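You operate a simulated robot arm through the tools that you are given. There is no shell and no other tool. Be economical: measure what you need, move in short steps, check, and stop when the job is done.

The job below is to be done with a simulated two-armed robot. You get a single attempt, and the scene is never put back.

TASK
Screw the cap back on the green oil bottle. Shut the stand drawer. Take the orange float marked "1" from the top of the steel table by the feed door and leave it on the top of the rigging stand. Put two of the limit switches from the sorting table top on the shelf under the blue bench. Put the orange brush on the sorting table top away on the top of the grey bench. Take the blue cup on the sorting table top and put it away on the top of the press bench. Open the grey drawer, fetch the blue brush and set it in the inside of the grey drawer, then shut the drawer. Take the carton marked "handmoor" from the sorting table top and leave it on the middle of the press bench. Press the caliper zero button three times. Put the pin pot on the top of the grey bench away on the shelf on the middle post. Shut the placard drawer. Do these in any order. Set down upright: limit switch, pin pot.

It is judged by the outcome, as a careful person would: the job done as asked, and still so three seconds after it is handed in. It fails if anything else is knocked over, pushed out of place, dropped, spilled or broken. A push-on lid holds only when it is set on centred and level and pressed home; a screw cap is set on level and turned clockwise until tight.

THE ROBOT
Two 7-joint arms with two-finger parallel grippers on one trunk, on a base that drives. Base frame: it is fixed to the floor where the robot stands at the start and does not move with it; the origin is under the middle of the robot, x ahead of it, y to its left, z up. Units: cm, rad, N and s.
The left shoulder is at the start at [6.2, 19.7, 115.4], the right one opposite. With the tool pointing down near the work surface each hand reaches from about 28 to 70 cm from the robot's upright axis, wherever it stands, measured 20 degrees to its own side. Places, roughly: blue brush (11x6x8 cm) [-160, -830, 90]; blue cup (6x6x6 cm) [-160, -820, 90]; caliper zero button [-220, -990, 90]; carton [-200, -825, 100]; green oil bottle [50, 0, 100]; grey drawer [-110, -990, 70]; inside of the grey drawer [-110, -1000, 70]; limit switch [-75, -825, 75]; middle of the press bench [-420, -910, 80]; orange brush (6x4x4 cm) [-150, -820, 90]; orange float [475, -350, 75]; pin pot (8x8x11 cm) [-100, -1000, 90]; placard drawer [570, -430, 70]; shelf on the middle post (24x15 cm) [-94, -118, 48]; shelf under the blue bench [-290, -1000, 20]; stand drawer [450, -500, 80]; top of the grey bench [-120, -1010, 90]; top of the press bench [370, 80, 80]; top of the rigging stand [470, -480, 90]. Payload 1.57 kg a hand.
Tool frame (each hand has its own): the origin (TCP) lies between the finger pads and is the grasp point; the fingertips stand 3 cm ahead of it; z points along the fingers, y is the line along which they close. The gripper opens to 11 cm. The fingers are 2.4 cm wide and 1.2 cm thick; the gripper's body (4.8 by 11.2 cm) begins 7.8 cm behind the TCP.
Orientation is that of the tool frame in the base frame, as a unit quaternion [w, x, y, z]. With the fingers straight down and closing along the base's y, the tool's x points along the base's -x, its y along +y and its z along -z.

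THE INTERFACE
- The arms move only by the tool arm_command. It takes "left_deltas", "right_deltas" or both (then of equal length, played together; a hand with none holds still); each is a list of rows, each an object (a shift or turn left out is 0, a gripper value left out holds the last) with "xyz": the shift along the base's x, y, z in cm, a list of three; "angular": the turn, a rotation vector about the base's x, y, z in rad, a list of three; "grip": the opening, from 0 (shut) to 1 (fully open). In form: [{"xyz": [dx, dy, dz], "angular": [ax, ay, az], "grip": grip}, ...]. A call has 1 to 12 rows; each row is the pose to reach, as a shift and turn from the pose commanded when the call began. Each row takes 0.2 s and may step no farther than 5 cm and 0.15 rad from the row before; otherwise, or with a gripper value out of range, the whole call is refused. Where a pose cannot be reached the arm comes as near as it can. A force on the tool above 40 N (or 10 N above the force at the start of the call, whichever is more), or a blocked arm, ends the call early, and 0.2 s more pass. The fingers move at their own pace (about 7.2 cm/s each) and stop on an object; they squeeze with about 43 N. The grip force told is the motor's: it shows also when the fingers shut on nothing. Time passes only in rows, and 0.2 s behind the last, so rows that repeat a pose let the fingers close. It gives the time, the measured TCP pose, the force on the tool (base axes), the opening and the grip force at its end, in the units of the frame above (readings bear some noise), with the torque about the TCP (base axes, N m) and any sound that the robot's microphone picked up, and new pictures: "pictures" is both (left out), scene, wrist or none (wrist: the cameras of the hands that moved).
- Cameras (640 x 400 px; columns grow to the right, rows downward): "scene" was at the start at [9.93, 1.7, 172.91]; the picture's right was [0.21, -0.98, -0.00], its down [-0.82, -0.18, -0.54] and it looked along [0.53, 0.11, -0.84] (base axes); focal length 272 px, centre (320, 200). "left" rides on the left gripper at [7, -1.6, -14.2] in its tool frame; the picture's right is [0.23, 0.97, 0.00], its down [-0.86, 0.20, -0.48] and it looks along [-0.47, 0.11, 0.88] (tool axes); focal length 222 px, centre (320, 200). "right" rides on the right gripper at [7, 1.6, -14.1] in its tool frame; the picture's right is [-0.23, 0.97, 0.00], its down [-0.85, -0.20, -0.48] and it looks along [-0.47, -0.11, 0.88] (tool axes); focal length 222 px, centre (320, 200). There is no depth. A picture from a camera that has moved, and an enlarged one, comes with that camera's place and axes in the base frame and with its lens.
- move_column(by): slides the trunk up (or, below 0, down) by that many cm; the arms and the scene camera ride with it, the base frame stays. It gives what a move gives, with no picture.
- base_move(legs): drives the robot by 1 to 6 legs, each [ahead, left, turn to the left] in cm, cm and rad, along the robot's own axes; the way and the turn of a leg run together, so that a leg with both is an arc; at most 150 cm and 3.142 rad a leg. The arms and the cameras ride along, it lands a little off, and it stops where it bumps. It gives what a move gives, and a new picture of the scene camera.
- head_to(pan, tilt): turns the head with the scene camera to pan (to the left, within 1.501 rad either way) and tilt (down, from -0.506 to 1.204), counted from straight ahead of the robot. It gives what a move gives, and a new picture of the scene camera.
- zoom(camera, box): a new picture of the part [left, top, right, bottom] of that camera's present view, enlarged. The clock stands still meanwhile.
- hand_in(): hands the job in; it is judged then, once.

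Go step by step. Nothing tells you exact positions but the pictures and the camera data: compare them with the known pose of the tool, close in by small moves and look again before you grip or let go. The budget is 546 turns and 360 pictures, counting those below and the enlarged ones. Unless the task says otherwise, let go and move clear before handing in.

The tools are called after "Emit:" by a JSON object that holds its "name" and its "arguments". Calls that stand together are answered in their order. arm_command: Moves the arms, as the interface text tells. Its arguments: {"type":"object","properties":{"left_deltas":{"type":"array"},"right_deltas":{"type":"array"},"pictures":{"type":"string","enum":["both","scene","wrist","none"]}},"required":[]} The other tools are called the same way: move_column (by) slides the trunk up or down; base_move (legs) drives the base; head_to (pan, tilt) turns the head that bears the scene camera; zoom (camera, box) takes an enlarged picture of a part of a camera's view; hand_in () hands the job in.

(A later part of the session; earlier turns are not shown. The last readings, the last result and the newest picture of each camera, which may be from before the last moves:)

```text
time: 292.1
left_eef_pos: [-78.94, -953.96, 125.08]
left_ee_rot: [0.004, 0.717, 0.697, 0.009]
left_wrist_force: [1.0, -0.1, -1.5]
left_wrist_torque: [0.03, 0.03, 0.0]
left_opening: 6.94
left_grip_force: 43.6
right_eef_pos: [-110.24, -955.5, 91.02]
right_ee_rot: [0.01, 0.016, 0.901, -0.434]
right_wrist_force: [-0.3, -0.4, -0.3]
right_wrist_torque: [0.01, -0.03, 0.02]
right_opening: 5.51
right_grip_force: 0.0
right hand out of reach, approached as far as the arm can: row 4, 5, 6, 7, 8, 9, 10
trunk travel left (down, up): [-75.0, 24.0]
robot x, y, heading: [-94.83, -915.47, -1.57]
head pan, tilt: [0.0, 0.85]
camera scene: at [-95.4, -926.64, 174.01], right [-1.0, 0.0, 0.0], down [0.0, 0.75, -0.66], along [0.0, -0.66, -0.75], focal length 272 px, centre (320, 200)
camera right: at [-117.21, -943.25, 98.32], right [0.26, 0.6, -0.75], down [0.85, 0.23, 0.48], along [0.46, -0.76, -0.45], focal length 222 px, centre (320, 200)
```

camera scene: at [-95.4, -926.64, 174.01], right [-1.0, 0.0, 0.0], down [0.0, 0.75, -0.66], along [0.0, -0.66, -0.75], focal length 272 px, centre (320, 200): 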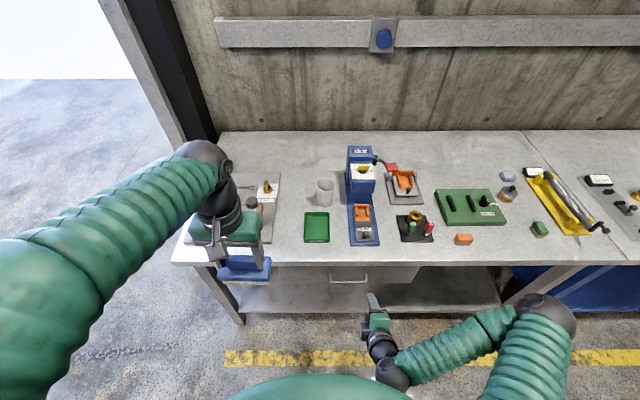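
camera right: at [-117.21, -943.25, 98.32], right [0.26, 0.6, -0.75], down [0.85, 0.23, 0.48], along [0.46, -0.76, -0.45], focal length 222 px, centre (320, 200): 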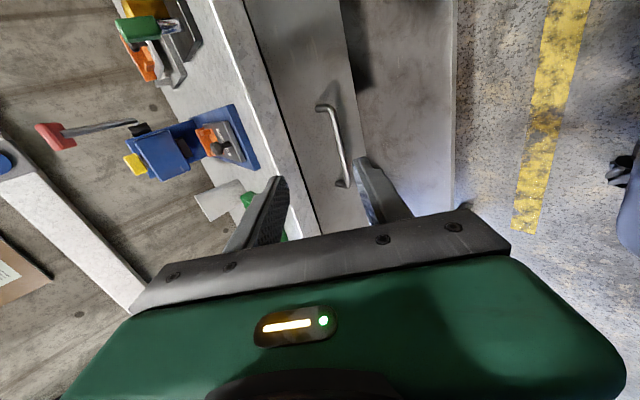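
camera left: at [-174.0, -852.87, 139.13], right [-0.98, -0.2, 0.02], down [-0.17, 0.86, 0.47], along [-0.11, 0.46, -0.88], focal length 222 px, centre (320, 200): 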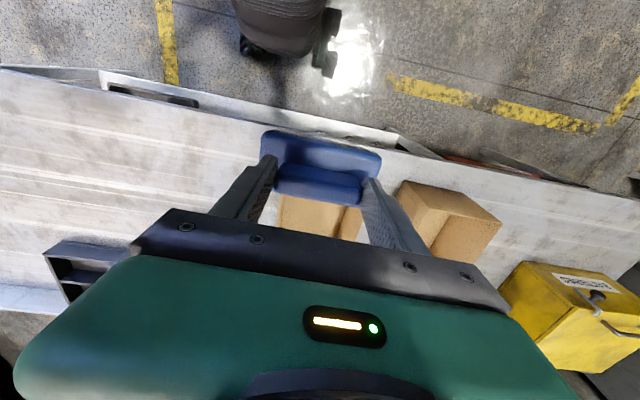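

Emit:
{"name": "base_move", "arguments": {"legs": [[-10, 0, 0]]}}

Emit:
{"name": "move_column", "arguments": {"by": -20}}

Emit:
{"name": "arm_command", "arguments": {"right_deltas": [{"xyz": [0.5, 0, 2], "angular": [-0.13, 0, 0], "grip": 0.4}, {"xyz": [1, 0, 4], "angular": [-0.26, 0, 0]}, {"xyz": [2, 0, 6], "angular": [-0.4, 0, 0]}, {"xyz": [3, 0, 7], "angular": [-0.4, 0, 0]}, {"xyz": [3, 0, 7], "angular": [-0.4, 0, 0]}], "pictures": "wrist"}}

```text
time: 293.2
left_eef_pos: [-78.14, -944.63, 125.01]
left_ee_rot: [0.004, 0.716, 0.698, 0.009]
left_wrist_force: [-0.4, 0.2, -1.0]
left_wrist_torque: [0.04, 0.01, 0.0]
left_opening: 6.9
left_grip_force: 43.1
right_eef_pos: [-109.92, -945.98, 90.99]
right_ee_rot: [0.008, 0.016, 0.901, -0.433]
right_wrist_force: [0.8, -1.0, 0.9]
right_wrist_torque: [0.0, 0.01, 0.0]
right_opening: 5.49
right_grip_force: 0.0
trunk travel left (down, up): [-75.0, 24.0]
robot x, y, heading: [-94.46, -905.89, -1.576]
head pan, tilt: [0.0, 0.85]
camera scene: at [-94.82, -917.44, 173.97], right [-1.0, 0.0, 0.0], down [0.0, 0.76, -0.66], along [0.0, -0.66, -0.76], focal length 272 px, centre (320, 200)
```

scene: 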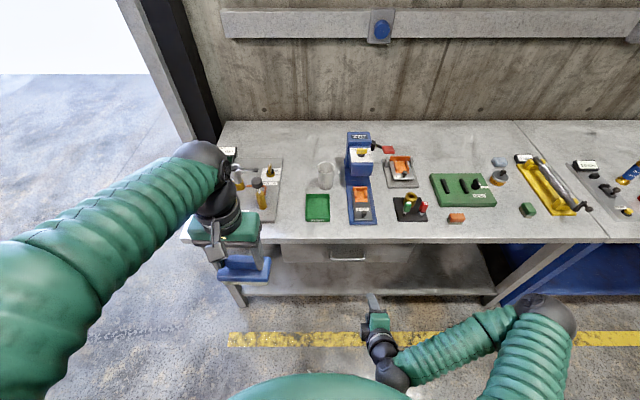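

```text
time: 295.4
left_eef_pos: [-78.42, -944.09, 105.18]
left_ee_rot: [0.004, 0.716, 0.698, 0.007]
left_wrist_force: [-0.7, -0.7, -1.8]
left_wrist_torque: [0.0, -0.02, -0.02]
left_opening: 6.94
left_grip_force: 42.4
right_eef_pos: [-109.74, -945.6, 71.15]
right_ee_rot: [0.009, 0.016, 0.899, -0.437]
right_wrist_force: [0.6, 0.1, -0.1]
right_wrist_torque: [0.01, 0.0, -0.01]
right_opening: 5.49
right_grip_force: 0.0
trunk travel left (down, up): [-55.0, 44.0]
robot x, y, heading: [-94.65, -905.43, -1.571]
head pan, tilt: [0.0, 0.85]
```

```text
time: 296.6
left_eef_pos: [-78.29, -943.95, 105.1]
left_ee_rot: [0.004, 0.715, 0.699, 0.007]
left_wrist_force: [0.1, 0.4, -1.6]
left_wrist_torque: [0.03, -0.02, 0.02]
left_opening: 6.92
left_grip_force: 42.5
right_eef_pos: [-107.45, -946.18, 77.41]
right_ee_rot: [-0.006, 0.011, 0.79, -0.613]
right_wrist_force: [-0.9, 0.3, -0.2]
right_wrist_torque: [0.02, -0.02, 0.0]
right_opening: 4.41
right_grip_force: 0.0
right hand out of reach, approached as far as the arm can: row 1, 2
trunk travel left (down, up): [-55.0, 44.0]
robot x, y, heading: [-94.46, -905.57, -1.575]
head pan, tilt: [0.0, 0.85]
camera right: at [-114.15, -932.01, 79.26], right [0.24, 0.24, -0.94], down [0.86, 0.39, 0.32], along [0.44, -0.89, -0.11], focal length 222 px, centre (320, 200)
```

right: 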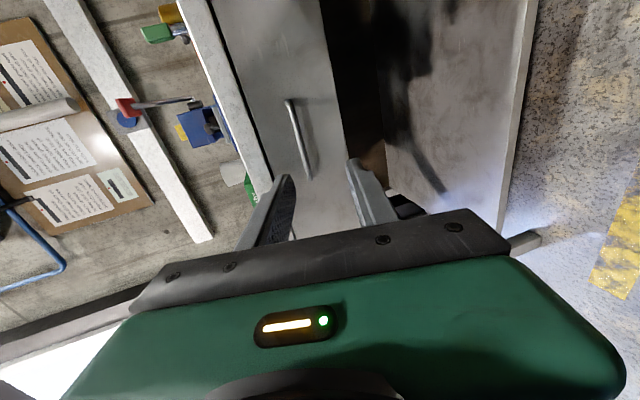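

Emit:
{"name": "arm_command", "arguments": {"right_deltas": [{"xyz": [0, -4.5, -0.5]}, {"xyz": [0, -9, -1]}, {"xyz": [0, -13.5, -1.4]}, {"xyz": [0, -18, -1.8]}, {"xyz": [0, -21, -2]}, {"xyz": [0, -21, -2]}], "pictures": "both"}}

```text
time: 298.0
left_eef_pos: [-78.24, -944.0, 105.13]
left_ee_rot: [0.005, 0.715, 0.699, 0.007]
left_wrist_force: [0.3, -0.2, -1.6]
left_wrist_torque: [0.02, 0.0, -0.01]
left_opening: 6.94
left_grip_force: 43.0
right_eef_pos: [-106.81, -966.64, 76.04]
right_ee_rot: [0.011, 0.014, 0.795, -0.606]
right_wrist_force: [-1.5, -0.2, 0.0]
right_wrist_torque: [-0.03, 0.0, -0.02]
right_opening: 4.39
right_grip_force: 0.0
trunk travel left (down, up): [-55.0, 44.0]
robot x, y, heading: [-95.09, -905.74, -1.577]
head pan, tilt: [0.0, 0.85]
camera scene: at [-94.73, -916.75, 154.02], right [-1.0, 0.0, 0.0], down [0.0, 0.75, -0.66], along [0.0, -0.66, -0.75], focal length 272 px, centre (320, 200)
camera right: at [-113.79, -952.42, 78.02], right [0.26, 0.26, -0.93], down [0.85, 0.4, 0.35], along [0.46, -0.88, -0.11], focal length 222 px, centre (320, 200)
```

scene: 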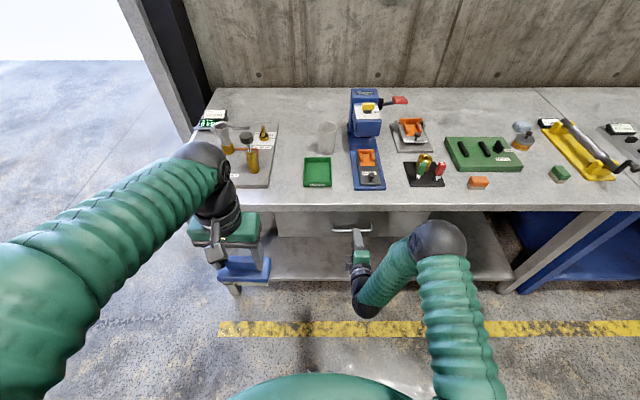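
right: 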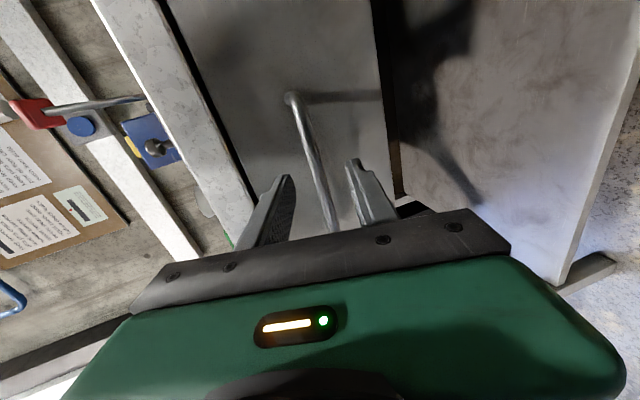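

Emit:
{"name": "arm_command", "arguments": {"right_deltas": [{"xyz": [0, -1.5, 0]}, {"xyz": [0, -3, -0.2]}, {"xyz": [0, -3.5, -0.3]}, {"xyz": [0, -3.5, -0.3], "grip": 0.2}, {"xyz": [0, -3.5, -0.3], "grip": 0.05}, {"xyz": [0, -3.5, -0.3], "grip": 0.0}, {"xyz": [0, -3.5, -0.3], "grip": 0.0}], "pictures": "wrist"}}

```text
time: 299.6
left_eef_pos: [-78.26, -944.13, 105.03]
left_ee_rot: [0.004, 0.716, 0.698, 0.007]
left_wrist_force: [0.0, 0.4, -2.3]
left_wrist_torque: [0.03, 0.04, -0.03]
left_opening: 6.95
left_grip_force: 43.4
right_eef_pos: [-106.79, -970.07, 75.47]
right_ee_rot: [0.01, 0.013, 0.797, -0.603]
right_wrist_force: [2.6, 8.5, -22.0]
right_wrist_torque: [0.36, 0.73, 0.22]
right_opening: 1.24
right_grip_force: 29.6
trunk travel left (down, up): [-55.0, 44.0]
robot x, y, heading: [-94.25, -906.02, -1.568]
head pan, tilt: [0.0, 0.85]
camera right: at [-113.79, -955.83, 77.56], right [0.26, 0.27, -0.93], down [0.85, 0.4, 0.35], along [0.46, -0.88, -0.12], focal length 222 px, centre (320, 200)
```

right: 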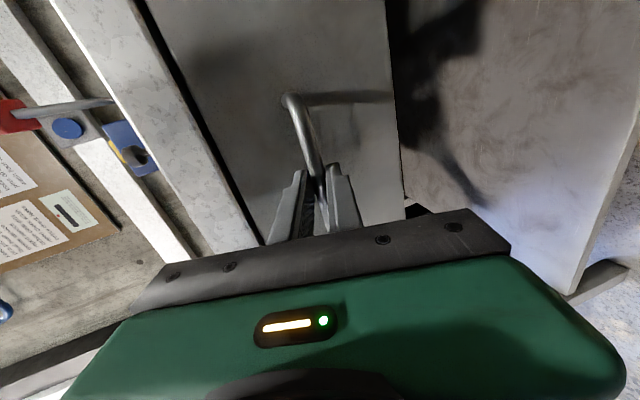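

Emit:
{"name": "arm_command", "arguments": {"right_deltas": [{"xyz": [0, 0, -0.4]}, {"xyz": [0, 3, -0.4]}, {"xyz": [0, 6, -0.4]}, {"xyz": [0, 9, -0.4]}, {"xyz": [0, 12, -0.4]}, {"xyz": [0, 15, -0.4]}, {"xyz": [0, 18, -0.4]}, {"xyz": [0, 18, -0.4]}], "pictures": "scene"}}

```text
time: 301.4
left_eef_pos: [-78.23, -944.11, 105.07]
left_ee_rot: [0.004, 0.716, 0.698, 0.007]
left_wrist_force: [0.4, -0.5, -1.4]
left_wrist_torque: [0.0, -0.03, 0.01]
left_opening: 6.94
left_grip_force: 43.2
right_eef_pos: [-106.76, -952.09, 75.44]
right_ee_rot: [0.012, 0.014, 0.796, -0.606]
right_wrist_force: [-1.5, 0.1, -12.6]
right_wrist_torque: [0.18, 0.71, 0.11]
right_opening: 1.26
right_grip_force: 29.8
trunk travel left (down, up): [-55.0, 44.0]
robot x, y, heading: [-94.38, -905.83, -1.572]
head pan, tilt: [0.0, 0.85]
camera scene: at [-94.71, -916.99, 153.99], right [-1.0, 0.0, 0.0], down [0.0, 0.75, -0.66], along [0.0, -0.66, -0.75], focal length 272 px, centre (320, 200)
```

scene: 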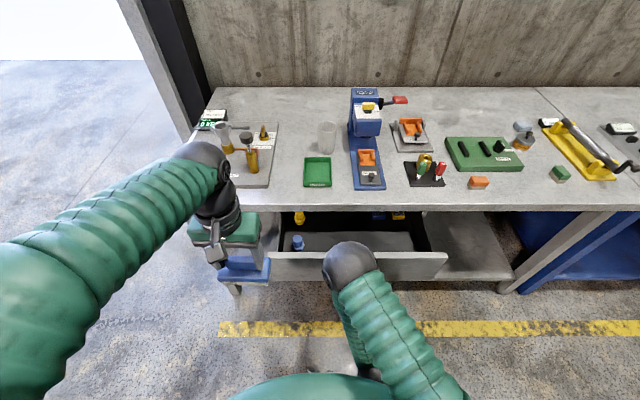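

Emit:
{"name": "arm_command", "arguments": {"right_deltas": [{"grip": 0.3}, {"grip": 0.4}, {"xyz": [0, 3, 0.2]}, {"xyz": [0, 5, 0.3]}, {"xyz": [-2, 7, 0.3]}, {"xyz": [-6, 7, 0.3]}, {"xyz": [-10, 7, 0]}, {"xyz": [-14, 7, 0]}, {"xyz": [-18, 7, 0]}, {"xyz": [-22, 7, 0]}, {"xyz": [-22, 7, 0]}], "pictures": "scene"}}

Emit:
{"name": "zoom", "arguments": {"camera": "scene", "box": [240, 180, 480, 330]}}

```text
time: 303.1
left_eef_pos: [-78.36, -943.92, 104.58]
left_ee_rot: [0.004, 0.716, 0.698, 0.008]
left_wrist_force: [-0.1, 0.1, -1.3]
left_wrist_torque: [-0.04, 0.01, 0.02]
left_opening: 6.92
left_grip_force: 43.4
right_eef_pos: [-123.68, -944.25, 75.43]
right_ee_rot: [-0.032, 0.077, 0.787, -0.611]
right_wrist_force: [0.1, 0.3, -0.7]
right_wrist_torque: [0.02, 0.01, -0.01]
right_opening: 4.4
right_grip_force: 0.1
trunk travel left (down, up): [-55.0, 44.0]
robot x, y, heading: [-94.34, -905.74, -1.576]
head pan, tilt: [0.0, 0.85]
stopped in row 8 (right hand): the arm was blocked; the commanded pose is now the measured one
camera scene: at [-94.84, -916.72, 153.6], right [-1.0, 0.0, 0.0], down [0.0, 0.75, -0.66], along [0.0, -0.66, -0.75], focal length 272 px, centre (320, 200)
```

scene: 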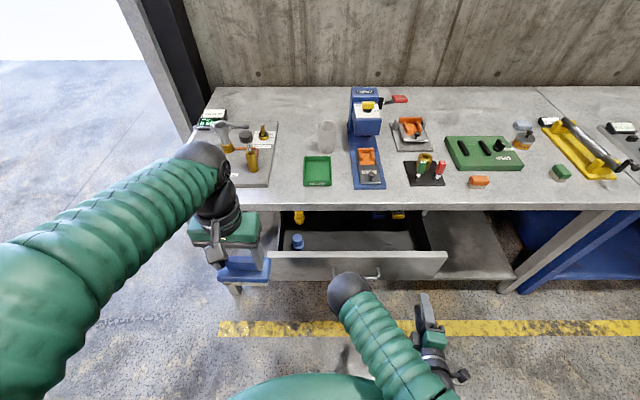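

```text
2.67 times, centred on (360, 255) of scene
camera zoom: at [-94.84, -916.72, 153.6], right [-1.0, 0.0, 0.0], down [0.0, 0.75, -0.66], along [0.0, -0.66, -0.75], focal length 724 px, centre (213, 53)
```

zoom: 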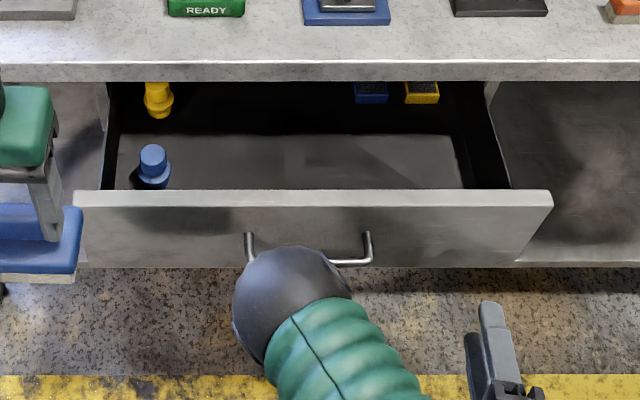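

Emit:
{"name": "base_move", "arguments": {"legs": [[-10, 0, 0]]}}

Emit:
{"name": "arm_command", "arguments": {"right_deltas": [{"xyz": [0, 0, 4], "angular": [0.13, 0, 0]}, {"xyz": [0, 0, 8], "angular": [0.26, 0, 0]}, {"xyz": [0, 0, 12], "angular": [0.39, 0, 0]}, {"xyz": [0, 0, 16], "angular": [0.52, 0, 0]}, {"xyz": [0, 0, 20], "angular": [0.65, 0, 0]}, {"xyz": [0, 0, 24], "angular": [0.78, 0, 0]}, {"xyz": [0, 0, 28], "angular": [0.91, 0, 0]}, {"xyz": [0, 0, 30], "angular": [1.04, 0, 0]}, {"xyz": [0, 0, 32], "angular": [1.17, 0, 0]}, {"xyz": [0, 0, 34], "angular": [1.3, 0, 0]}], "pictures": "scene"}}

```text
time: 304.3
left_eef_pos: [-78.28, -933.79, 105.07]
left_ee_rot: [0.005, 0.716, 0.698, 0.007]
left_wrist_force: [-0.3, 0.2, -0.7]
left_wrist_torque: [-0.04, 0.01, 0.0]
left_opening: 6.93
left_grip_force: 42.3
right_eef_pos: [-123.41, -934.13, 75.97]
right_ee_rot: [-0.031, 0.076, 0.788, -0.61]
right_wrist_force: [0.3, -0.1, 0.4]
right_wrist_torque: [0.0, 0.0, -0.03]
right_opening: 4.4
right_grip_force: 0.0
trunk travel left (down, up): [-55.0, 44.0]
robot x, y, heading: [-94.6, -895.84, -1.571]
head pan, tilt: [0.0, 0.85]
camera scene: at [-94.65, -906.71, 154.0], right [-1.0, 0.0, 0.0], down [0.0, 0.75, -0.66], along [0.0, -0.66, -0.75], focal length 272 px, centre (320, 200)
```

scene: 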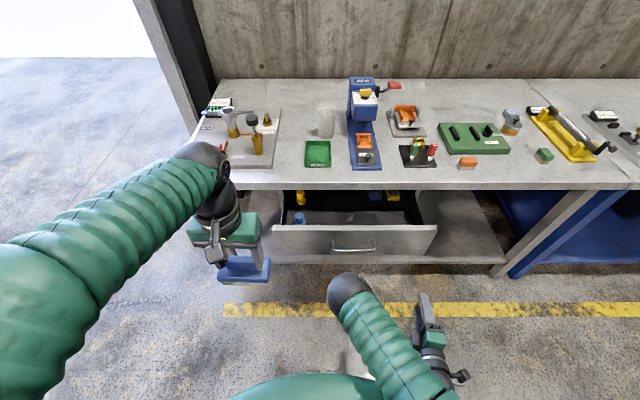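

```text
time: 305.1
left_eef_pos: [-78.18, -933.49, 105.83]
left_ee_rot: [0.006, 0.715, 0.699, 0.006]
left_wrist_force: [-0.5, 0.5, -1.2]
left_wrist_torque: [-0.05, 0.03, 0.0]
left_opening: 6.94
left_grip_force: 42.9
right_eef_pos: [-137.35, -938.28, 87.13]
right_ee_rot: [-0.099, 0.173, 0.878, -0.434]
right_wrist_force: [0.4, -0.5, 0.5]
right_wrist_torque: [0.0, -0.01, 0.0]
right_opening: 4.4
right_grip_force: 0.0
right hand out of reach, approached as far as the arm can: row 1, 2, 3, 4
trunk travel left (down, up): [-55.0, 44.0]
robot x, y, heading: [-94.82, -895.88, -1.569]
head pan, tilt: [0.0, 0.85]
stopped in row 4 (right hand): the arm was blocked; the commanded pose is now the measured one
camera scene: at [-94.76, -906.41, 154.5], right [-1.0, 0.0, 0.0], down [0.0, 0.75, -0.66], along [0.0, -0.66, -0.75], focal length 272 px, centre (320, 200)
```

scene: 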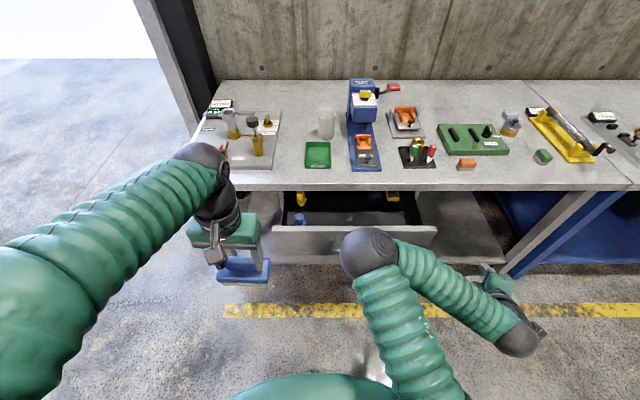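

Emit:
{"name": "base_move", "arguments": {"legs": [[-8, 0, 0]]}}

Emit:
{"name": "arm_command", "arguments": {"right_deltas": [{"xyz": [4, -1, 1]}, {"xyz": [8, -2, 2]}, {"xyz": [12, -3, 4]}, {"xyz": [16, -4, 6]}, {"xyz": [20, -5, 8]}, {"xyz": [24, -6, 10]}, {"xyz": [24, -6, 10]}], "pictures": "scene"}}

```text
time: 306.2
left_eef_pos: [-78.2, -925.62, 105.25]
left_ee_rot: [0.005, 0.715, 0.699, 0.006]
left_wrist_force: [0.4, -0.2, -2.4]
left_wrist_torque: [-0.01, 0.0, -0.01]
left_opening: 6.94
left_grip_force: 42.9
right_eef_pos: [-137.09, -930.68, 86.59]
right_ee_rot: [-0.099, 0.171, 0.879, -0.434]
right_wrist_force: [-0.5, 0.0, 0.2]
right_wrist_torque: [-0.04, -0.01, 0.0]
right_opening: 4.4
right_grip_force: 0.1
trunk travel left (down, up): [-55.0, 44.0]
robot x, y, heading: [-94.68, -888.11, -1.567]
head pan, tilt: [0.0, 0.85]
camera scene: at [-94.72, -898.86, 154.02], right [-1.0, 0.0, 0.0], down [0.0, 0.75, -0.66], along [0.0, -0.66, -0.75], focal length 272 px, centre (320, 200)
```

scene: 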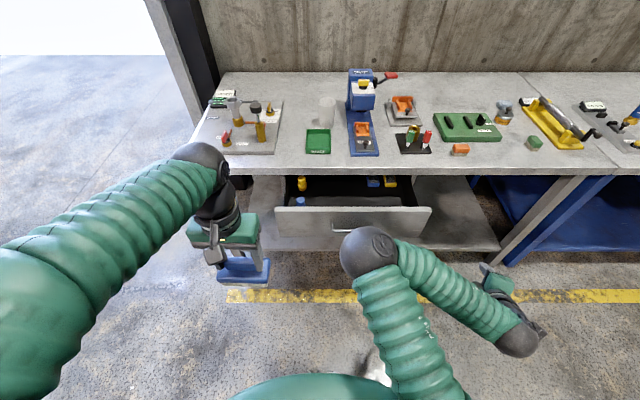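

```text
time: 306.8
left_eef_pos: [-78.31, -925.5, 105.31]
left_ee_rot: [0.006, 0.714, 0.7, 0.005]
left_wrist_force: [-0.1, 0.7, -2.1]
left_wrist_torque: [0.05, 0.0, -0.01]
left_opening: 6.93
left_grip_force: 43.2
right_eef_pos: [-141.57, -928.19, 87.88]
right_ee_rot: [-0.159, 0.28, 0.852, -0.413]
right_wrist_force: [-0.3, -0.3, -0.2]
right_wrist_torque: [0.04, 0.03, 0.0]
right_opening: 4.39
right_grip_force: 0.1
right hand out of reach, approached as far as the arm can: row 1, 2
trunk travel left (down, up): [-55.0, 44.0]
robot x, y, heading: [-94.46, -887.88, -1.568]
head pan, tilt: [0.0, 0.85]
stopped in row 2 (right hand): the arm was blocked; the commanded pose is now the measured one
camera scene: at [-94.75, -898.74, 154.02], right [-1.0, 0.0, 0.0], down [0.0, 0.75, -0.66], along [0.0, -0.66, -0.75], focal length 272 px, centre (320, 200)
```

scene: 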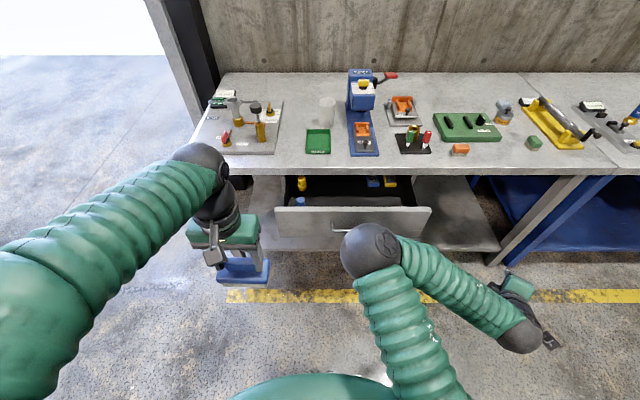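

Emit:
{"name": "arm_command", "arguments": {"right_deltas": [{"xyz": [-1, -1, 4]}, {"xyz": [-2, -2, 8]}, {"xyz": [-3, -3, 12]}, {"xyz": [-3, -4, 16]}, {"xyz": [-3, -5, 20]}, {"xyz": [-3, -6, 24]}, {"xyz": [-3, -6, 24]}], "pictures": "scene"}}

```text
time: 308.3
left_eef_pos: [-78.23, -925.44, 105.16]
left_ee_rot: [0.006, 0.715, 0.699, 0.006]
left_wrist_force: [-1.0, -0.1, -2.1]
left_wrist_torque: [0.02, -0.02, -0.03]
left_opening: 6.94
left_grip_force: 43.9
right_eef_pos: [-147.62, -931.71, 112.53]
right_ee_rot: [-0.095, 0.341, 0.824, -0.443]
right_wrist_force: [-0.1, -0.1, -0.7]
right_wrist_torque: [0.01, -0.01, 0.04]
right_opening: 4.41
right_grip_force: 0.1
trunk travel left (down, up): [-55.0, 44.0]
robot x, y, heading: [-94.7, -888.18, -1.571]
head pan, tilt: [0.0, 0.85]
stopped in row 7 (right hand): the arm was blocked; the commanded pose is now the measured one
camera scene: at [-94.77, -898.67, 154.0], right [-1.0, 0.0, 0.0], down [0.0, 0.75, -0.66], along [0.0, -0.66, -0.75], focal length 272 px, centre (320, 200)
```

scene: 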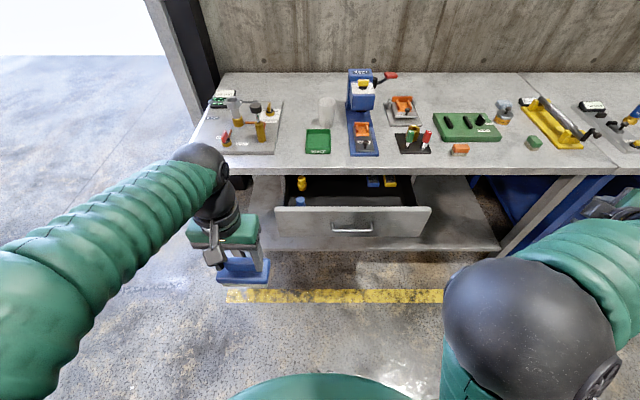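

Emit:
{"name": "arm_command", "arguments": {"right_deltas": [{"xyz": [1, 0, 1], "angular": [0.058, -0.09, -0.081]}, {"xyz": [2, 0, 2], "angular": [0.116, -0.179, -0.161]}, {"xyz": [3, 0, 3], "angular": [0.174, -0.269, -0.242]}, {"xyz": [5, 0, 4], "angular": [0.232, -0.359, -0.323]}, {"xyz": [7, 0, 5], "angular": [0.291, -0.448, -0.403]}, {"xyz": [10, 0, 5], "angular": [0.349, -0.538, -0.484]}, {"xyz": [13, 0, 5], "angular": [0.407, -0.628, -0.565]}, {"xyz": [17, 0, 5], "angular": [0.465, -0.717, -0.645]}, {"xyz": [21, 0, 5], "angular": [0.523, -0.807, -0.726]}, {"xyz": [25, 0, 5], "angular": [0.523, -0.807, -0.726]}, {"xyz": [28, 0, 5], "angular": [0.523, -0.807, -0.726]}, {"xyz": [28, 0, 5], "angular": [0.523, -0.807, -0.726]}], "pictures": "scene"}}

```text
time: 310.8
left_eef_pos: [-78.25, -925.46, 105.24]
left_ee_rot: [0.007, 0.715, 0.699, 0.006]
left_wrist_force: [-0.3, -0.1, -1.7]
left_wrist_torque: [0.0, 0.01, -0.03]
left_opening: 6.91
left_grip_force: 42.6
right_eef_pos: [-125.99, -930.59, 117.93]
right_ee_rot: [0.011, 0.764, 0.645, -0.002]
right_wrist_force: [-0.6, -0.2, 0.2]
right_wrist_torque: [0.0, -0.06, 0.0]
right_opening: 4.43
right_grip_force: 0.1
trunk travel left (down, up): [-55.0, 44.0]
robot x, y, heading: [-94.78, -887.62, -1.571]
head pan, tilt: [0.0, 0.85]
stopped in row 12 (right hand): the arm was blocked; the commanded pose is now the measured one
camera scene: at [-94.84, -898.83, 154.0], right [-1.0, 0.0, 0.0], down [0.0, 0.75, -0.66], along [0.0, -0.66, -0.75], focal length 272 px, centre (320, 200)
```

scene: 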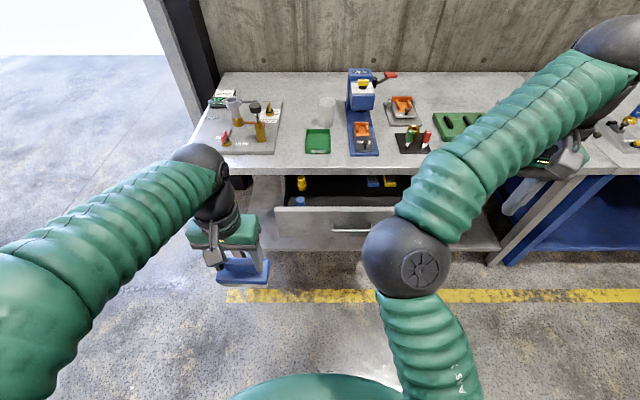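

Emit:
{"name": "arm_command", "arguments": {"right_deltas": [{"xyz": [-2, -3, 2]}, {"xyz": [-4, -6, 4]}, {"xyz": [-6, -9, 6]}, {"xyz": [-8, -12, 8]}, {"xyz": [-10, -15, 10]}, {"xyz": [-12, -18, 12]}, {"xyz": [-14, -21, 14]}, {"xyz": [-16, -24, 16]}, {"xyz": [-18, -27, 18]}, {"xyz": [-18, -27, 18]}], "pictures": "scene"}}

```text
time: 313.0
left_eef_pos: [-78.4, -925.59, 105.36]
left_ee_rot: [0.006, 0.716, 0.698, 0.006]
left_wrist_force: [0.1, 0.1, -1.5]
left_wrist_torque: [0.04, 0.02, -0.01]
left_opening: 6.94
left_grip_force: 42.6
right_eef_pos: [-133.84, -939.41, 118.88]
right_ee_rot: [0.008, 0.76, 0.65, -0.002]
right_wrist_force: [0.2, 1.0, 0.4]
right_wrist_torque: [0.01, -0.02, 0.0]
right_opening: 4.41
right_grip_force: 0.0
right hand out of reach, approached as far as the arm can: row 3, 4, 5, 6, 7, 8, 9, 10
trunk travel left (down, up): [-55.0, 44.0]
robot x, y, heading: [-94.62, -888.02, -1.577]
head pan, tilt: [0.0, 0.85]
camera scene: at [-94.97, -898.92, 154.01], right [-1.0, 0.0, 0.0], down [0.0, 0.75, -0.66], along [0.0, -0.66, -0.75], focal length 272 px, centre (320, 200)
```

scene: 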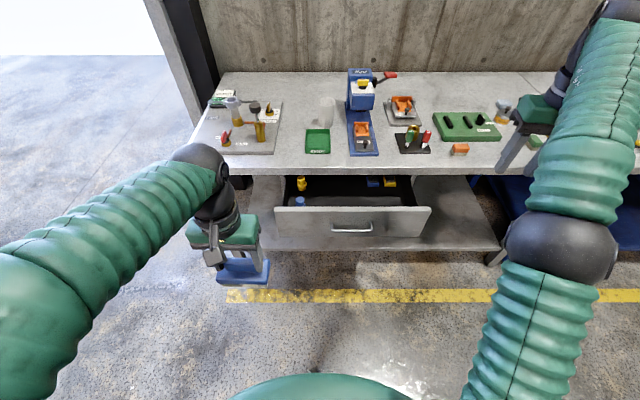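

Emit:
{"name": "arm_command", "arguments": {"right_deltas": [{"xyz": [3, 0, -2]}, {"xyz": [6, 1, -4]}, {"xyz": [9, 3, -6]}, {"xyz": [12, 6, -8]}, {"xyz": [14, 9, -9]}, {"xyz": [16, 12, -10]}, {"xyz": [17, 14, -10]}, {"xyz": [17, 14, -10]}], "pictures": "scene"}}

```text
time: 314.3
left_eef_pos: [-78.52, -925.28, 105.47]
left_ee_rot: [0.007, 0.715, 0.699, 0.006]
left_wrist_force: [-0.5, -0.1, -0.6]
left_wrist_torque: [0.01, -0.03, 0.01]
left_opening: 6.93
left_grip_force: 43.0
right_eef_pos: [-127.51, -927.22, 110.18]
right_ee_rot: [0.029, 0.83, 0.557, 0.004]
right_wrist_force: [-0.7, 0.9, -0.2]
right_wrist_torque: [-0.01, -0.03, -0.02]
right_opening: 4.42
right_grip_force: 0.0
trunk travel left (down, up): [-55.0, 44.0]
robot x, y, heading: [-94.92, -887.74, -1.569]
head pan, tilt: [0.0, 0.85]
stopped in row 6 (right hand): the arm was blocked; the commanded pose is now the measured one
camera scene: at [-95.11, -898.49, 154.07], right [-1.0, 0.0, 0.0], down [0.0, 0.75, -0.66], along [0.0, -0.66, -0.75], focal length 272 px, centre (320, 200)
```

scene: 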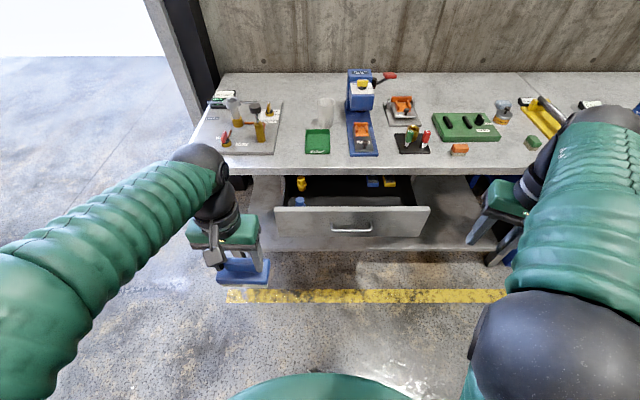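

Emit:
{"name": "arm_command", "arguments": {"right_deltas": [{"xyz": [0, 0, 1], "angular": [0.012, 0.016, 0.13]}, {"xyz": [0, 0, 2], "angular": [0.024, 0.032, 0.26]}, {"xyz": [1, 0, 3], "angular": [0.036, 0.047, 0.39]}, {"xyz": [4, 0, 4], "angular": [0.036, 0.047, 0.39]}, {"xyz": [8, 0, 5], "angular": [0.036, 0.047, 0.39]}, {"xyz": [10, 0, 5], "angular": [0.036, 0.047, 0.39]}], "pictures": "scene"}}

```text
time: 315.1
left_eef_pos: [-78.4, -925.41, 105.22]
left_ee_rot: [0.006, 0.715, 0.699, 0.005]
left_wrist_force: [-0.6, -0.1, -1.6]
left_wrist_torque: [0.02, -0.05, 0.04]
left_opening: 6.93
left_grip_force: 42.9
right_eef_pos: [-127.91, -926.52, 114.48]
right_ee_rot: [0.087, 0.716, 0.692, 0.013]
right_wrist_force: [-0.5, 0.4, -0.3]
right_wrist_torque: [0.02, 0.04, 0.0]
right_opening: 4.4
right_grip_force: 0.0
trunk travel left (down, up): [-55.0, 44.0]
robot x, y, heading: [-94.65, -888.23, -1.573]
head pan, tilt: [0.0, 0.85]
stopped in row 3 (right hand): the arm was blocked; the commanded pose is now the measured one
camera scene: at [-94.86, -898.75, 153.94], right [-1.0, 0.0, 0.0], down [0.0, 0.75, -0.66], along [0.0, -0.66, -0.75], focal length 272 px, centre (320, 200)
```

scene: 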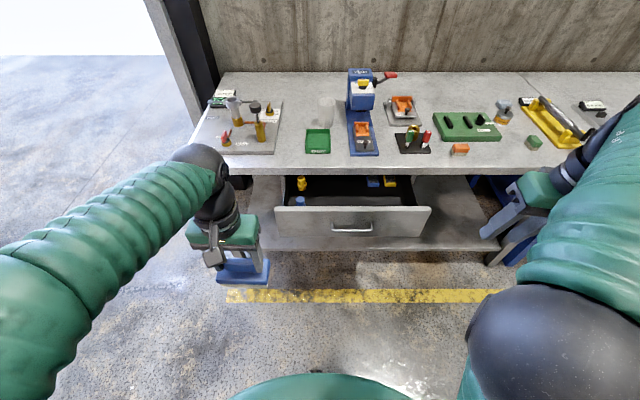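

Emit:
{"name": "arm_command", "arguments": {"right_deltas": [{"xyz": [-3, -2, -1]}, {"xyz": [-6, -4, -2]}, {"xyz": [-9, -6, -4]}, {"xyz": [-12, -8, -6]}, {"xyz": [-14, -10, -9]}, {"xyz": [-14, -12, -12]}, {"xyz": [-14, -12, -12]}], "pictures": "scene"}}

```text
time: 316.7
left_eef_pos: [-78.22, -925.32, 105.5]
left_ee_rot: [0.006, 0.715, 0.699, 0.006]
left_wrist_force: [0.5, 0.1, -1.0]
left_wrist_torque: [-0.01, -0.03, 0.03]
left_opening: 6.94
left_grip_force: 43.1
right_eef_pos: [-141.7, -938.51, 102.45]
right_ee_rot: [0.084, 0.716, 0.693, 0.013]
right_wrist_force: [0.3, 0.6, -0.2]
right_wrist_torque: [0.01, -0.02, -0.02]
right_opening: 4.41
right_grip_force: 0.0
trunk travel left (down, up): [-55.0, 44.0]
robot x, y, heading: [-94.38, -887.93, -1.568]
head pan, tilt: [0.0, 0.85]
camera scene: at [-94.78, -898.77, 154.02], right [-1.0, 0.0, 0.0], down [0.0, 0.75, -0.66], along [0.0, -0.66, -0.75], focal length 272 px, centre (320, 200)
```

scene: 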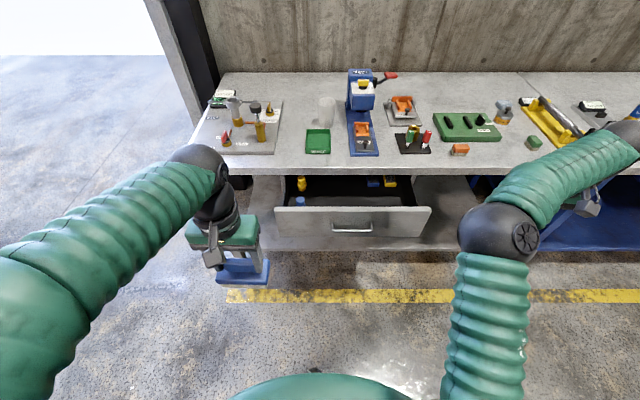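

Emit:
{"name": "arm_command", "arguments": {"right_deltas": [{"xyz": [2, -3, 2]}, {"xyz": [5, -6, 4]}, {"xyz": [9, -8, 5]}, {"xyz": [13, -9, 6]}, {"xyz": [17, -9, 6]}, {"xyz": [21, -9, 6]}, {"xyz": [25, -9, 6]}, {"xyz": [28, -9, 6]}, {"xyz": [28, -9, 6]}], "pictures": "scene"}}

```text
time: 318.7
left_eef_pos: [-78.24, -925.35, 105.38]
left_ee_rot: [0.006, 0.715, 0.699, 0.005]
left_wrist_force: [-0.5, -0.6, -0.6]
left_wrist_torque: [0.0, -0.01, 0.01]
left_opening: 6.93
left_grip_force: 42.6
right_eef_pos: [-113.5, -947.55, 108.56]
right_ee_rot: [0.085, 0.716, 0.693, 0.014]
right_wrist_force: [0.5, 0.0, 0.0]
right_wrist_torque: [0.0, 0.01, 0.0]
right_opening: 4.39
right_grip_force: 0.1
trunk travel left (down, up): [-55.0, 44.0]
robot x, y, heading: [-94.58, -887.86, -1.576]
head pan, tilt: [0.0, 0.85]
camera scene: at [-94.68, -898.88, 154.01], right [-1.0, 0.0, 0.0], down [0.0, 0.75, -0.66], along [0.0, -0.66, -0.75], focal length 272 px, centre (320, 200)
```

scene: 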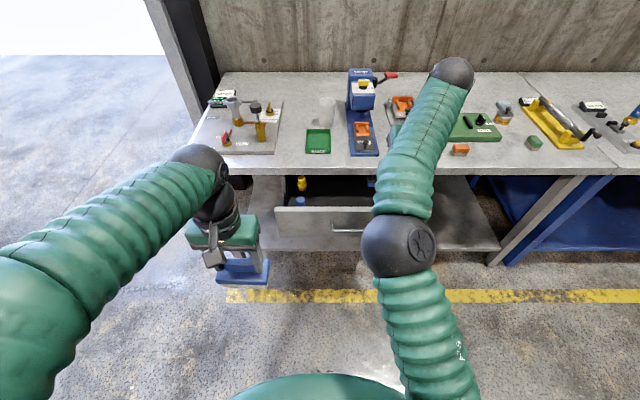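

Emit:
{"name": "arm_command", "arguments": {"right_deltas": [{"xyz": [0, 0, 0], "angular": [0.05, 0.07, 0.016]}, {"xyz": [0, 0, 0], "angular": [0.1, 0.14, 0.033]}, {"xyz": [0, 0, 0], "angular": [0.1, 0.14, 0.033]}, {"xyz": [0, 0, 0], "angular": [0.1, 0.14, 0.033]}, {"xyz": [0, 0, 0], "angular": [0.1, 0.14, 0.033]}, {"xyz": [0, 0, 0], "angular": [0.1, 0.14, 0.033]}, {"xyz": [0, 0, 0], "angular": [0.1, 0.14, 0.033]}, {"xyz": [0, 0, 0], "angular": [0.1, 0.14, 0.033]}, {"xyz": [0, 0, 0], "angular": [0.1, 0.14, 0.033]}, {"xyz": [0, 0, 0], "angular": [0.1, 0.14, 0.033]}], "pictures": "scene"}}

```text
time: 320.9
left_eef_pos: [-78.16, -925.34, 105.31]
left_ee_rot: [0.006, 0.716, 0.699, 0.004]
left_wrist_force: [0.2, 0.8, -1.7]
left_wrist_torque: [0.02, -0.01, -0.01]
left_opening: 6.93
left_grip_force: 43.1
right_eef_pos: [-113.46, -947.48, 108.54]
right_ee_rot: [0.0, 0.707, 0.707, -0.002]
right_wrist_force: [0.3, 0.2, 0.5]
right_wrist_torque: [-0.01, -0.02, 0.01]
right_opening: 4.41
right_grip_force: 0.1
trunk travel left (down, up): [-55.0, 44.0]
robot x, y, heading: [-94.52, -888.03, -1.57]
head pan, tilt: [0.0, 0.85]
camera scene: at [-94.66, -898.88, 154.01], right [-1.0, 0.0, 0.0], down [0.0, 0.75, -0.66], along [0.0, -0.66, -0.75], focal length 272 px, centre (320, 200)
```

scene: 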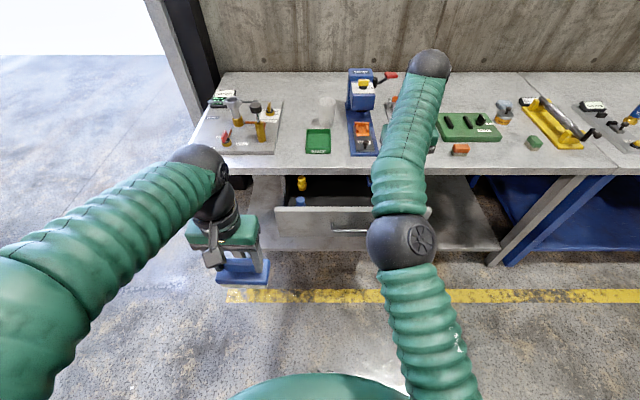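

Emit:
{"name": "arm_command", "arguments": {"right_deltas": [{"xyz": [0, 3, 1]}, {"xyz": [0, 6, 2]}, {"xyz": [0, 9, 3]}, {"xyz": [0, 12, 4]}, {"xyz": [0, 15, 5]}, {"xyz": [0, 17, 5]}, {"xyz": [0, 17, 5]}, {"xyz": [0, 17, 5]}, {"xyz": [0, 17, 5]}, {"xyz": [0, 17, 5]}], "pictures": "scene"}}

```text
time: 321.7
left_eef_pos: [-78.44, -925.14, 105.3]
left_ee_rot: [0.007, 0.716, 0.698, 0.005]
left_wrist_force: [0.3, 0.3, -1.6]
left_wrist_torque: [-0.03, -0.03, -0.01]
left_opening: 6.92
left_grip_force: 43.0
right_eef_pos: [-123.34, -937.58, 111.24]
right_ee_rot: [0.0, 0.778, 0.628, -0.002]
right_wrist_force: [1.0, -0.3, 0.6]
right_wrist_torque: [-0.03, -0.01, -0.05]
right_opening: 4.38
right_grip_force: 0.0
trunk travel left (down, up): [-55.0, 44.0]
robot x, y, heading: [-94.75, -887.88, -1.573]
head pan, tilt: [0.0, 0.85]
stopped in row 4 (right hand): the arm was blocked; the commanded pose is now the measured one
camera scene: at [-95.08, -898.69, 153.96], right [-1.0, 0.0, 0.0], down [0.0, 0.75, -0.66], along [0.0, -0.66, -0.75], focal length 272 px, centre (320, 200)
```

scene: 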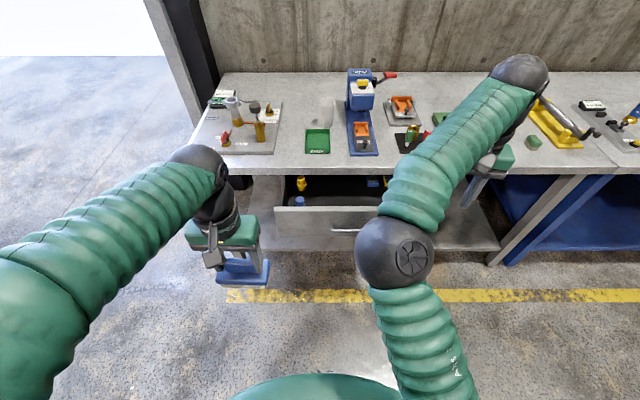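

Emit:
{"name": "arm_command", "arguments": {"right_deltas": [{"xyz": [-2, -3, 2]}, {"xyz": [-4, -6, 4]}, {"xyz": [-6, -9, 6]}, {"xyz": [-8, -12, 8]}, {"xyz": [-10, -15, 10]}, {"xyz": [-12, -18, 12]}, {"xyz": [-14, -20, 14]}, {"xyz": [-16, -20, 16]}, {"xyz": [-18, -20, 18]}, {"xyz": [-18, -20, 18]}], "pictures": "none"}}

Emit:
{"name": "arm_command", "arguments": {"right_deltas": [{"xyz": [2, 2, 0], "angular": [0, 0, 0.05]}, {"xyz": [4, 5, 0], "angular": [0, 0, 0.1]}, {"xyz": [6, 8, 0], "angular": [0, 0, 0.15]}, {"xyz": [8, 11, 0], "angular": [0, 0, 0.2]}, {"xyz": [9, 14, 0], "angular": [0, 0, 0.2]}, {"xyz": [9, 17, 0], "angular": [0, 0, 0.2]}, {"xyz": [9, 17, 0], "angular": [0, 0, 0.2]}], "pictures": "scene"}}

```text
time: 323.9
left_eef_pos: [-78.3, -925.17, 105.32]
left_ee_rot: [0.006, 0.715, 0.699, 0.005]
left_wrist_force: [-0.4, 0.6, -1.5]
left_wrist_torque: [0.02, 0.0, -0.02]
left_opening: 6.93
left_grip_force: 42.6
right_eef_pos: [-131.46, -943.36, 114.94]
right_ee_rot: [-0.001, 0.774, 0.633, -0.002]
right_wrist_force: [0.0, 0.3, -0.3]
right_wrist_torque: [-0.05, -0.01, -0.01]
right_opening: 4.4
right_grip_force: 0.2
right hand out of reach, approached as far as the arm can: row 3, 4, 5, 6, 7, 8, 9, 10
trunk travel left (down, up): [-55.0, 44.0]
robot x, y, heading: [-94.71, -888.04, -1.571]
head pan, tilt: [0.0, 0.85]
```

```text
time: 325.1
left_eef_pos: [-78.57, -925.08, 105.62]
left_ee_rot: [0.008, 0.715, 0.699, 0.006]
left_wrist_force: [-0.6, 0.1, -1.2]
left_wrist_torque: [0.0, -0.03, 0.01]
left_opening: 6.92
left_grip_force: 42.7
right_eef_pos: [-130.89, -925.93, 116.05]
right_ee_rot: [0.041, 0.78, 0.625, 0.001]
right_wrist_force: [0.1, 0.1, 0.1]
right_wrist_torque: [-0.05, -0.01, -0.03]
right_opening: 4.39
right_grip_force: 0.0
trunk travel left (down, up): [-55.0, 44.0]
robot x, y, heading: [-94.7, -888.06, -1.57]
head pan, tilt: [0.0, 0.85]
stopped in row 6 (right hand): the arm was blocked; the commanded pose is now the measured one
camera scene: at [-95.14, -898.51, 154.05], right [-1.0, 0.0, 0.0], down [0.0, 0.75, -0.66], along [0.0, -0.66, -0.75], focal length 272 px, centre (320, 200)
```

scene: 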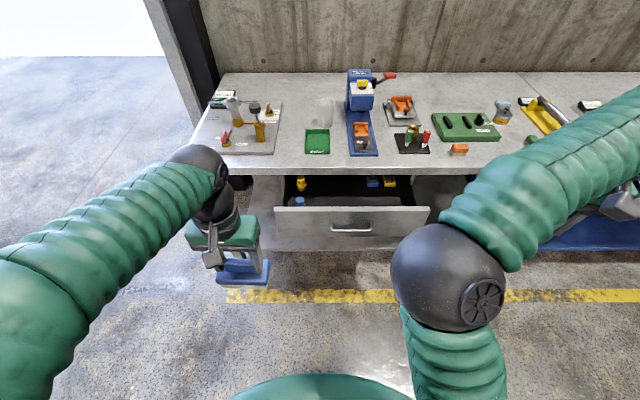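

Emit:
{"name": "arm_command", "arguments": {"right_deltas": [{"xyz": [0, -2, 4]}, {"xyz": [0, -4, 8]}, {"xyz": [1, -5, 12]}, {"xyz": [2, -5, 16]}, {"xyz": [3, -5, 20]}, {"xyz": [4, -5, 24]}, {"xyz": [5, -5, 28]}, {"xyz": [6, -5, 32]}, {"xyz": [6, -5, 36]}, {"xyz": [6, -5, 36]}], "pictures": "scene"}}

```text
time: 327.3
left_eef_pos: [-78.61, -924.97, 105.58]
left_ee_rot: [0.009, 0.715, 0.699, 0.004]
left_wrist_force: [0.7, -0.2, -1.1]
left_wrist_torque: [-0.02, 0.0, 0.02]
left_opening: 6.91
left_grip_force: 43.4
right_eef_pos: [-120.32, -927.12, 129.41]
right_ee_rot: [0.05, 0.778, 0.626, -0.009]
right_wrist_force: [0.8, 0.7, 0.2]
right_wrist_torque: [-0.05, -0.02, -0.01]
right_opening: 4.41
right_grip_force: 0.0
right hand out of reach, approached as far as the arm can: row 3, 4, 5, 6, 7, 8, 9, 10
trunk travel left (down, up): [-55.0, 44.0]
robot x, y, heading: [-94.47, -887.89, -1.573]
head pan, tilt: [0.0, 0.85]
camera scene: at [-95.23, -898.58, 154.04], right [-1.0, 0.0, 0.0], down [0.0, 0.75, -0.66], along [0.0, -0.66, -0.75], focal length 272 px, centre (320, 200)
```

scene: 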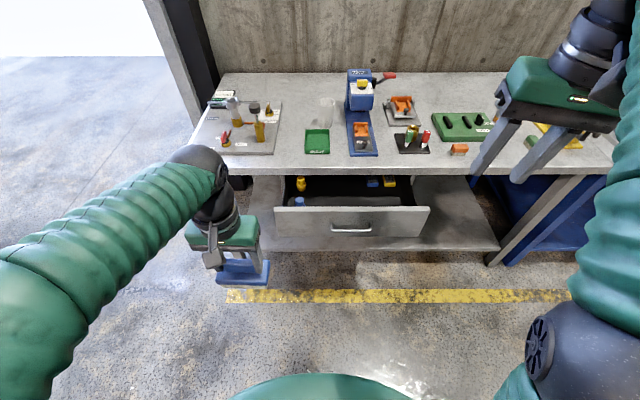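

Emit:
{"name": "arm_command", "arguments": {"right_deltas": [{"xyz": [1, 0, -4]}, {"xyz": [2, 0, -8]}, {"xyz": [3, 0, -12]}, {"xyz": [4, 0, -16]}, {"xyz": [4, 0, -18]}, {"xyz": [4, 0, -18]}], "pictures": "scene"}}

```text
time: 328.1
left_eef_pos: [-78.68, -925.06, 105.62]
left_ee_rot: [0.009, 0.715, 0.699, 0.005]
left_wrist_force: [-0.2, 0.0, -2.0]
left_wrist_torque: [0.03, -0.04, 0.04]
left_opening: 6.89
left_grip_force: 43.2
right_eef_pos: [-122.02, -925.6, 121.57]
right_ee_rot: [0.157, 0.765, 0.621, 0.069]
right_wrist_force: [0.1, 0.0, -0.4]
right_wrist_torque: [0.02, 0.01, 0.04]
right_opening: 4.39
right_grip_force: 0.0
trunk travel left (down, up): [-55.0, 44.0]
robot x, y, heading: [-94.63, -888.07, -1.571]
head pan, tilt: [0.0, 0.85]
stopped in row 3 (right hand): the arm was blocked; the commanded pose is now the measured one
camera scene: at [-95.26, -898.59, 154.07], right [-1.0, 0.0, 0.0], down [0.0, 0.75, -0.66], along [0.0, -0.66, -0.75], focal length 272 px, centre (320, 200)
```

scene: 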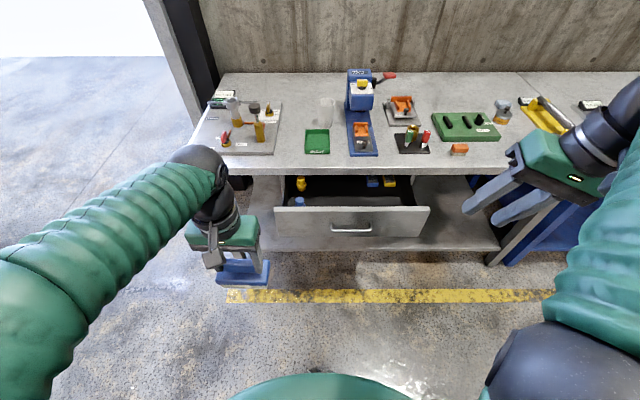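

Emit:
{"name": "arm_command", "arguments": {"right_deltas": [{"xyz": [2, -1, 2]}, {"xyz": [5, -2, 3]}, {"xyz": [8, -3, 3]}, {"xyz": [11, -4, 3]}, {"xyz": [14, -5, 3]}, {"xyz": [14, -5, 3]}], "pictures": "scene"}}

```text
time: 328.7
left_eef_pos: [-78.05, -924.93, 105.33]
left_ee_rot: [0.007, 0.715, 0.699, 0.004]
left_wrist_force: [-0.3, 0.6, -2.2]
left_wrist_torque: [0.0, 0.0, 0.0]
left_opening: 6.92
left_grip_force: 43.0
right_eef_pos: [-120.13, -925.73, 126.61]
right_ee_rot: [0.228, 0.762, 0.6, 0.089]
right_wrist_force: [0.3, -0.3, -0.2]
right_wrist_torque: [-0.01, -0.01, 0.03]
right_opening: 4.41
right_grip_force: 0.1
trunk travel left (down, up): [-55.0, 44.0]
robot x, y, heading: [-94.78, -887.71, -1.568]
head pan, tilt: [0.0, 0.85]
stopped in row 3 (right hand): the arm was blocked; the commanded pose is now the measured one
camera scene: at [-94.62, -898.7, 153.91], right [-1.0, 0.0, 0.0], down [0.0, 0.75, -0.66], along [0.0, -0.66, -0.75], focal length 272 px, centre (320, 200)
```

scene: 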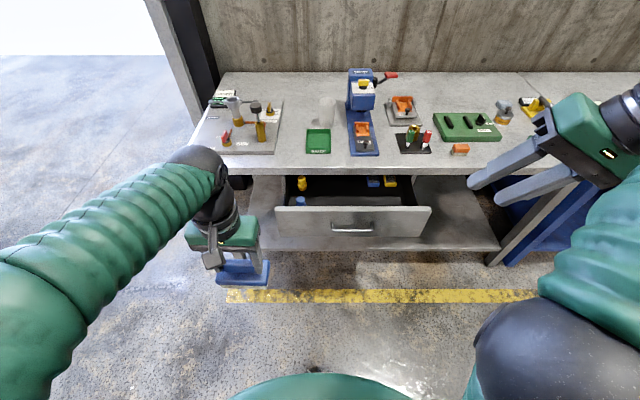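

Emit:
{"name": "arm_command", "arguments": {"right_deltas": [{"xyz": [0, -1, -1], "angular": [-0.084, -0.017, 0.119]}, {"xyz": [0, -2, -2], "angular": [-0.169, -0.034, 0.238]}, {"xyz": [0, -3, -3], "angular": [-0.254, -0.05, 0.357]}, {"xyz": [0, -4, -4], "angular": [-0.338, -0.067, 0.476]}, {"xyz": [0, -5, -6], "angular": [-0.423, -0.084, 0.595]}, {"xyz": [0, -6, -8], "angular": [-0.508, -0.101, 0.714]}, {"xyz": [1, -7, -10], "angular": [-0.593, -0.118, 0.833]}, {"xyz": [2, -8, -12], "angular": [-0.677, -0.135, 0.952]}, {"xyz": [3, -9, -14], "angular": [-0.762, -0.152, 1.071]}, {"xyz": [3, -10, -16], "angular": [-0.847, -0.169, 1.19]}, {"xyz": [3, -10, -18], "angular": [-0.931, -0.186, 1.31]}, {"xyz": [3, -10, -20], "angular": [-1.016, -0.203, 1.429]}], "pictures": "scene"}}

```text
time: 331.3
left_eef_pos: [-78.13, -925.18, 105.4]
left_ee_rot: [0.008, 0.715, 0.699, 0.005]
left_wrist_force: [-0.7, 0.5, -2.2]
left_wrist_torque: [0.02, 0.01, 0.0]
left_opening: 6.92
left_grip_force: 42.8
right_eef_pos: [-117.12, -936.0, 106.52]
right_ee_rot: [0.481, -0.001, 0.877, -0.003]
right_wrist_force: [-0.1, -1.1, 1.0]
right_wrist_torque: [0.01, 0.0, 0.03]
right_opening: 4.41
right_grip_force: 0.1
trunk travel left (down, up): [-55.0, 44.0]
robot x, y, heading: [-94.66, -887.9, -1.568]
head pan, tilt: [0.0, 0.85]
camera scene: at [-94.77, -898.98, 154.01], right [-1.0, 0.0, 0.0], down [0.0, 0.75, -0.66], along [0.0, -0.66, -0.75], focal length 272 px, centre (320, 200)
```

scene: 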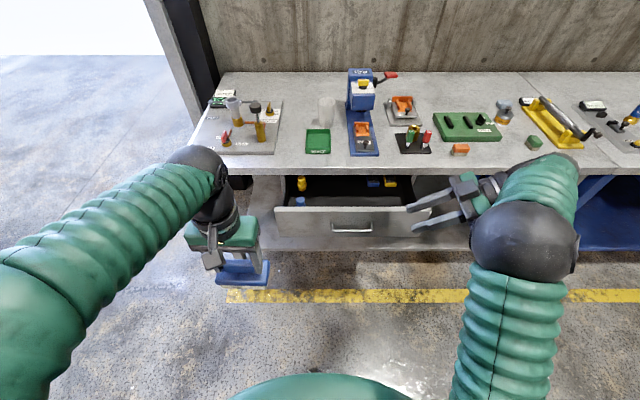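

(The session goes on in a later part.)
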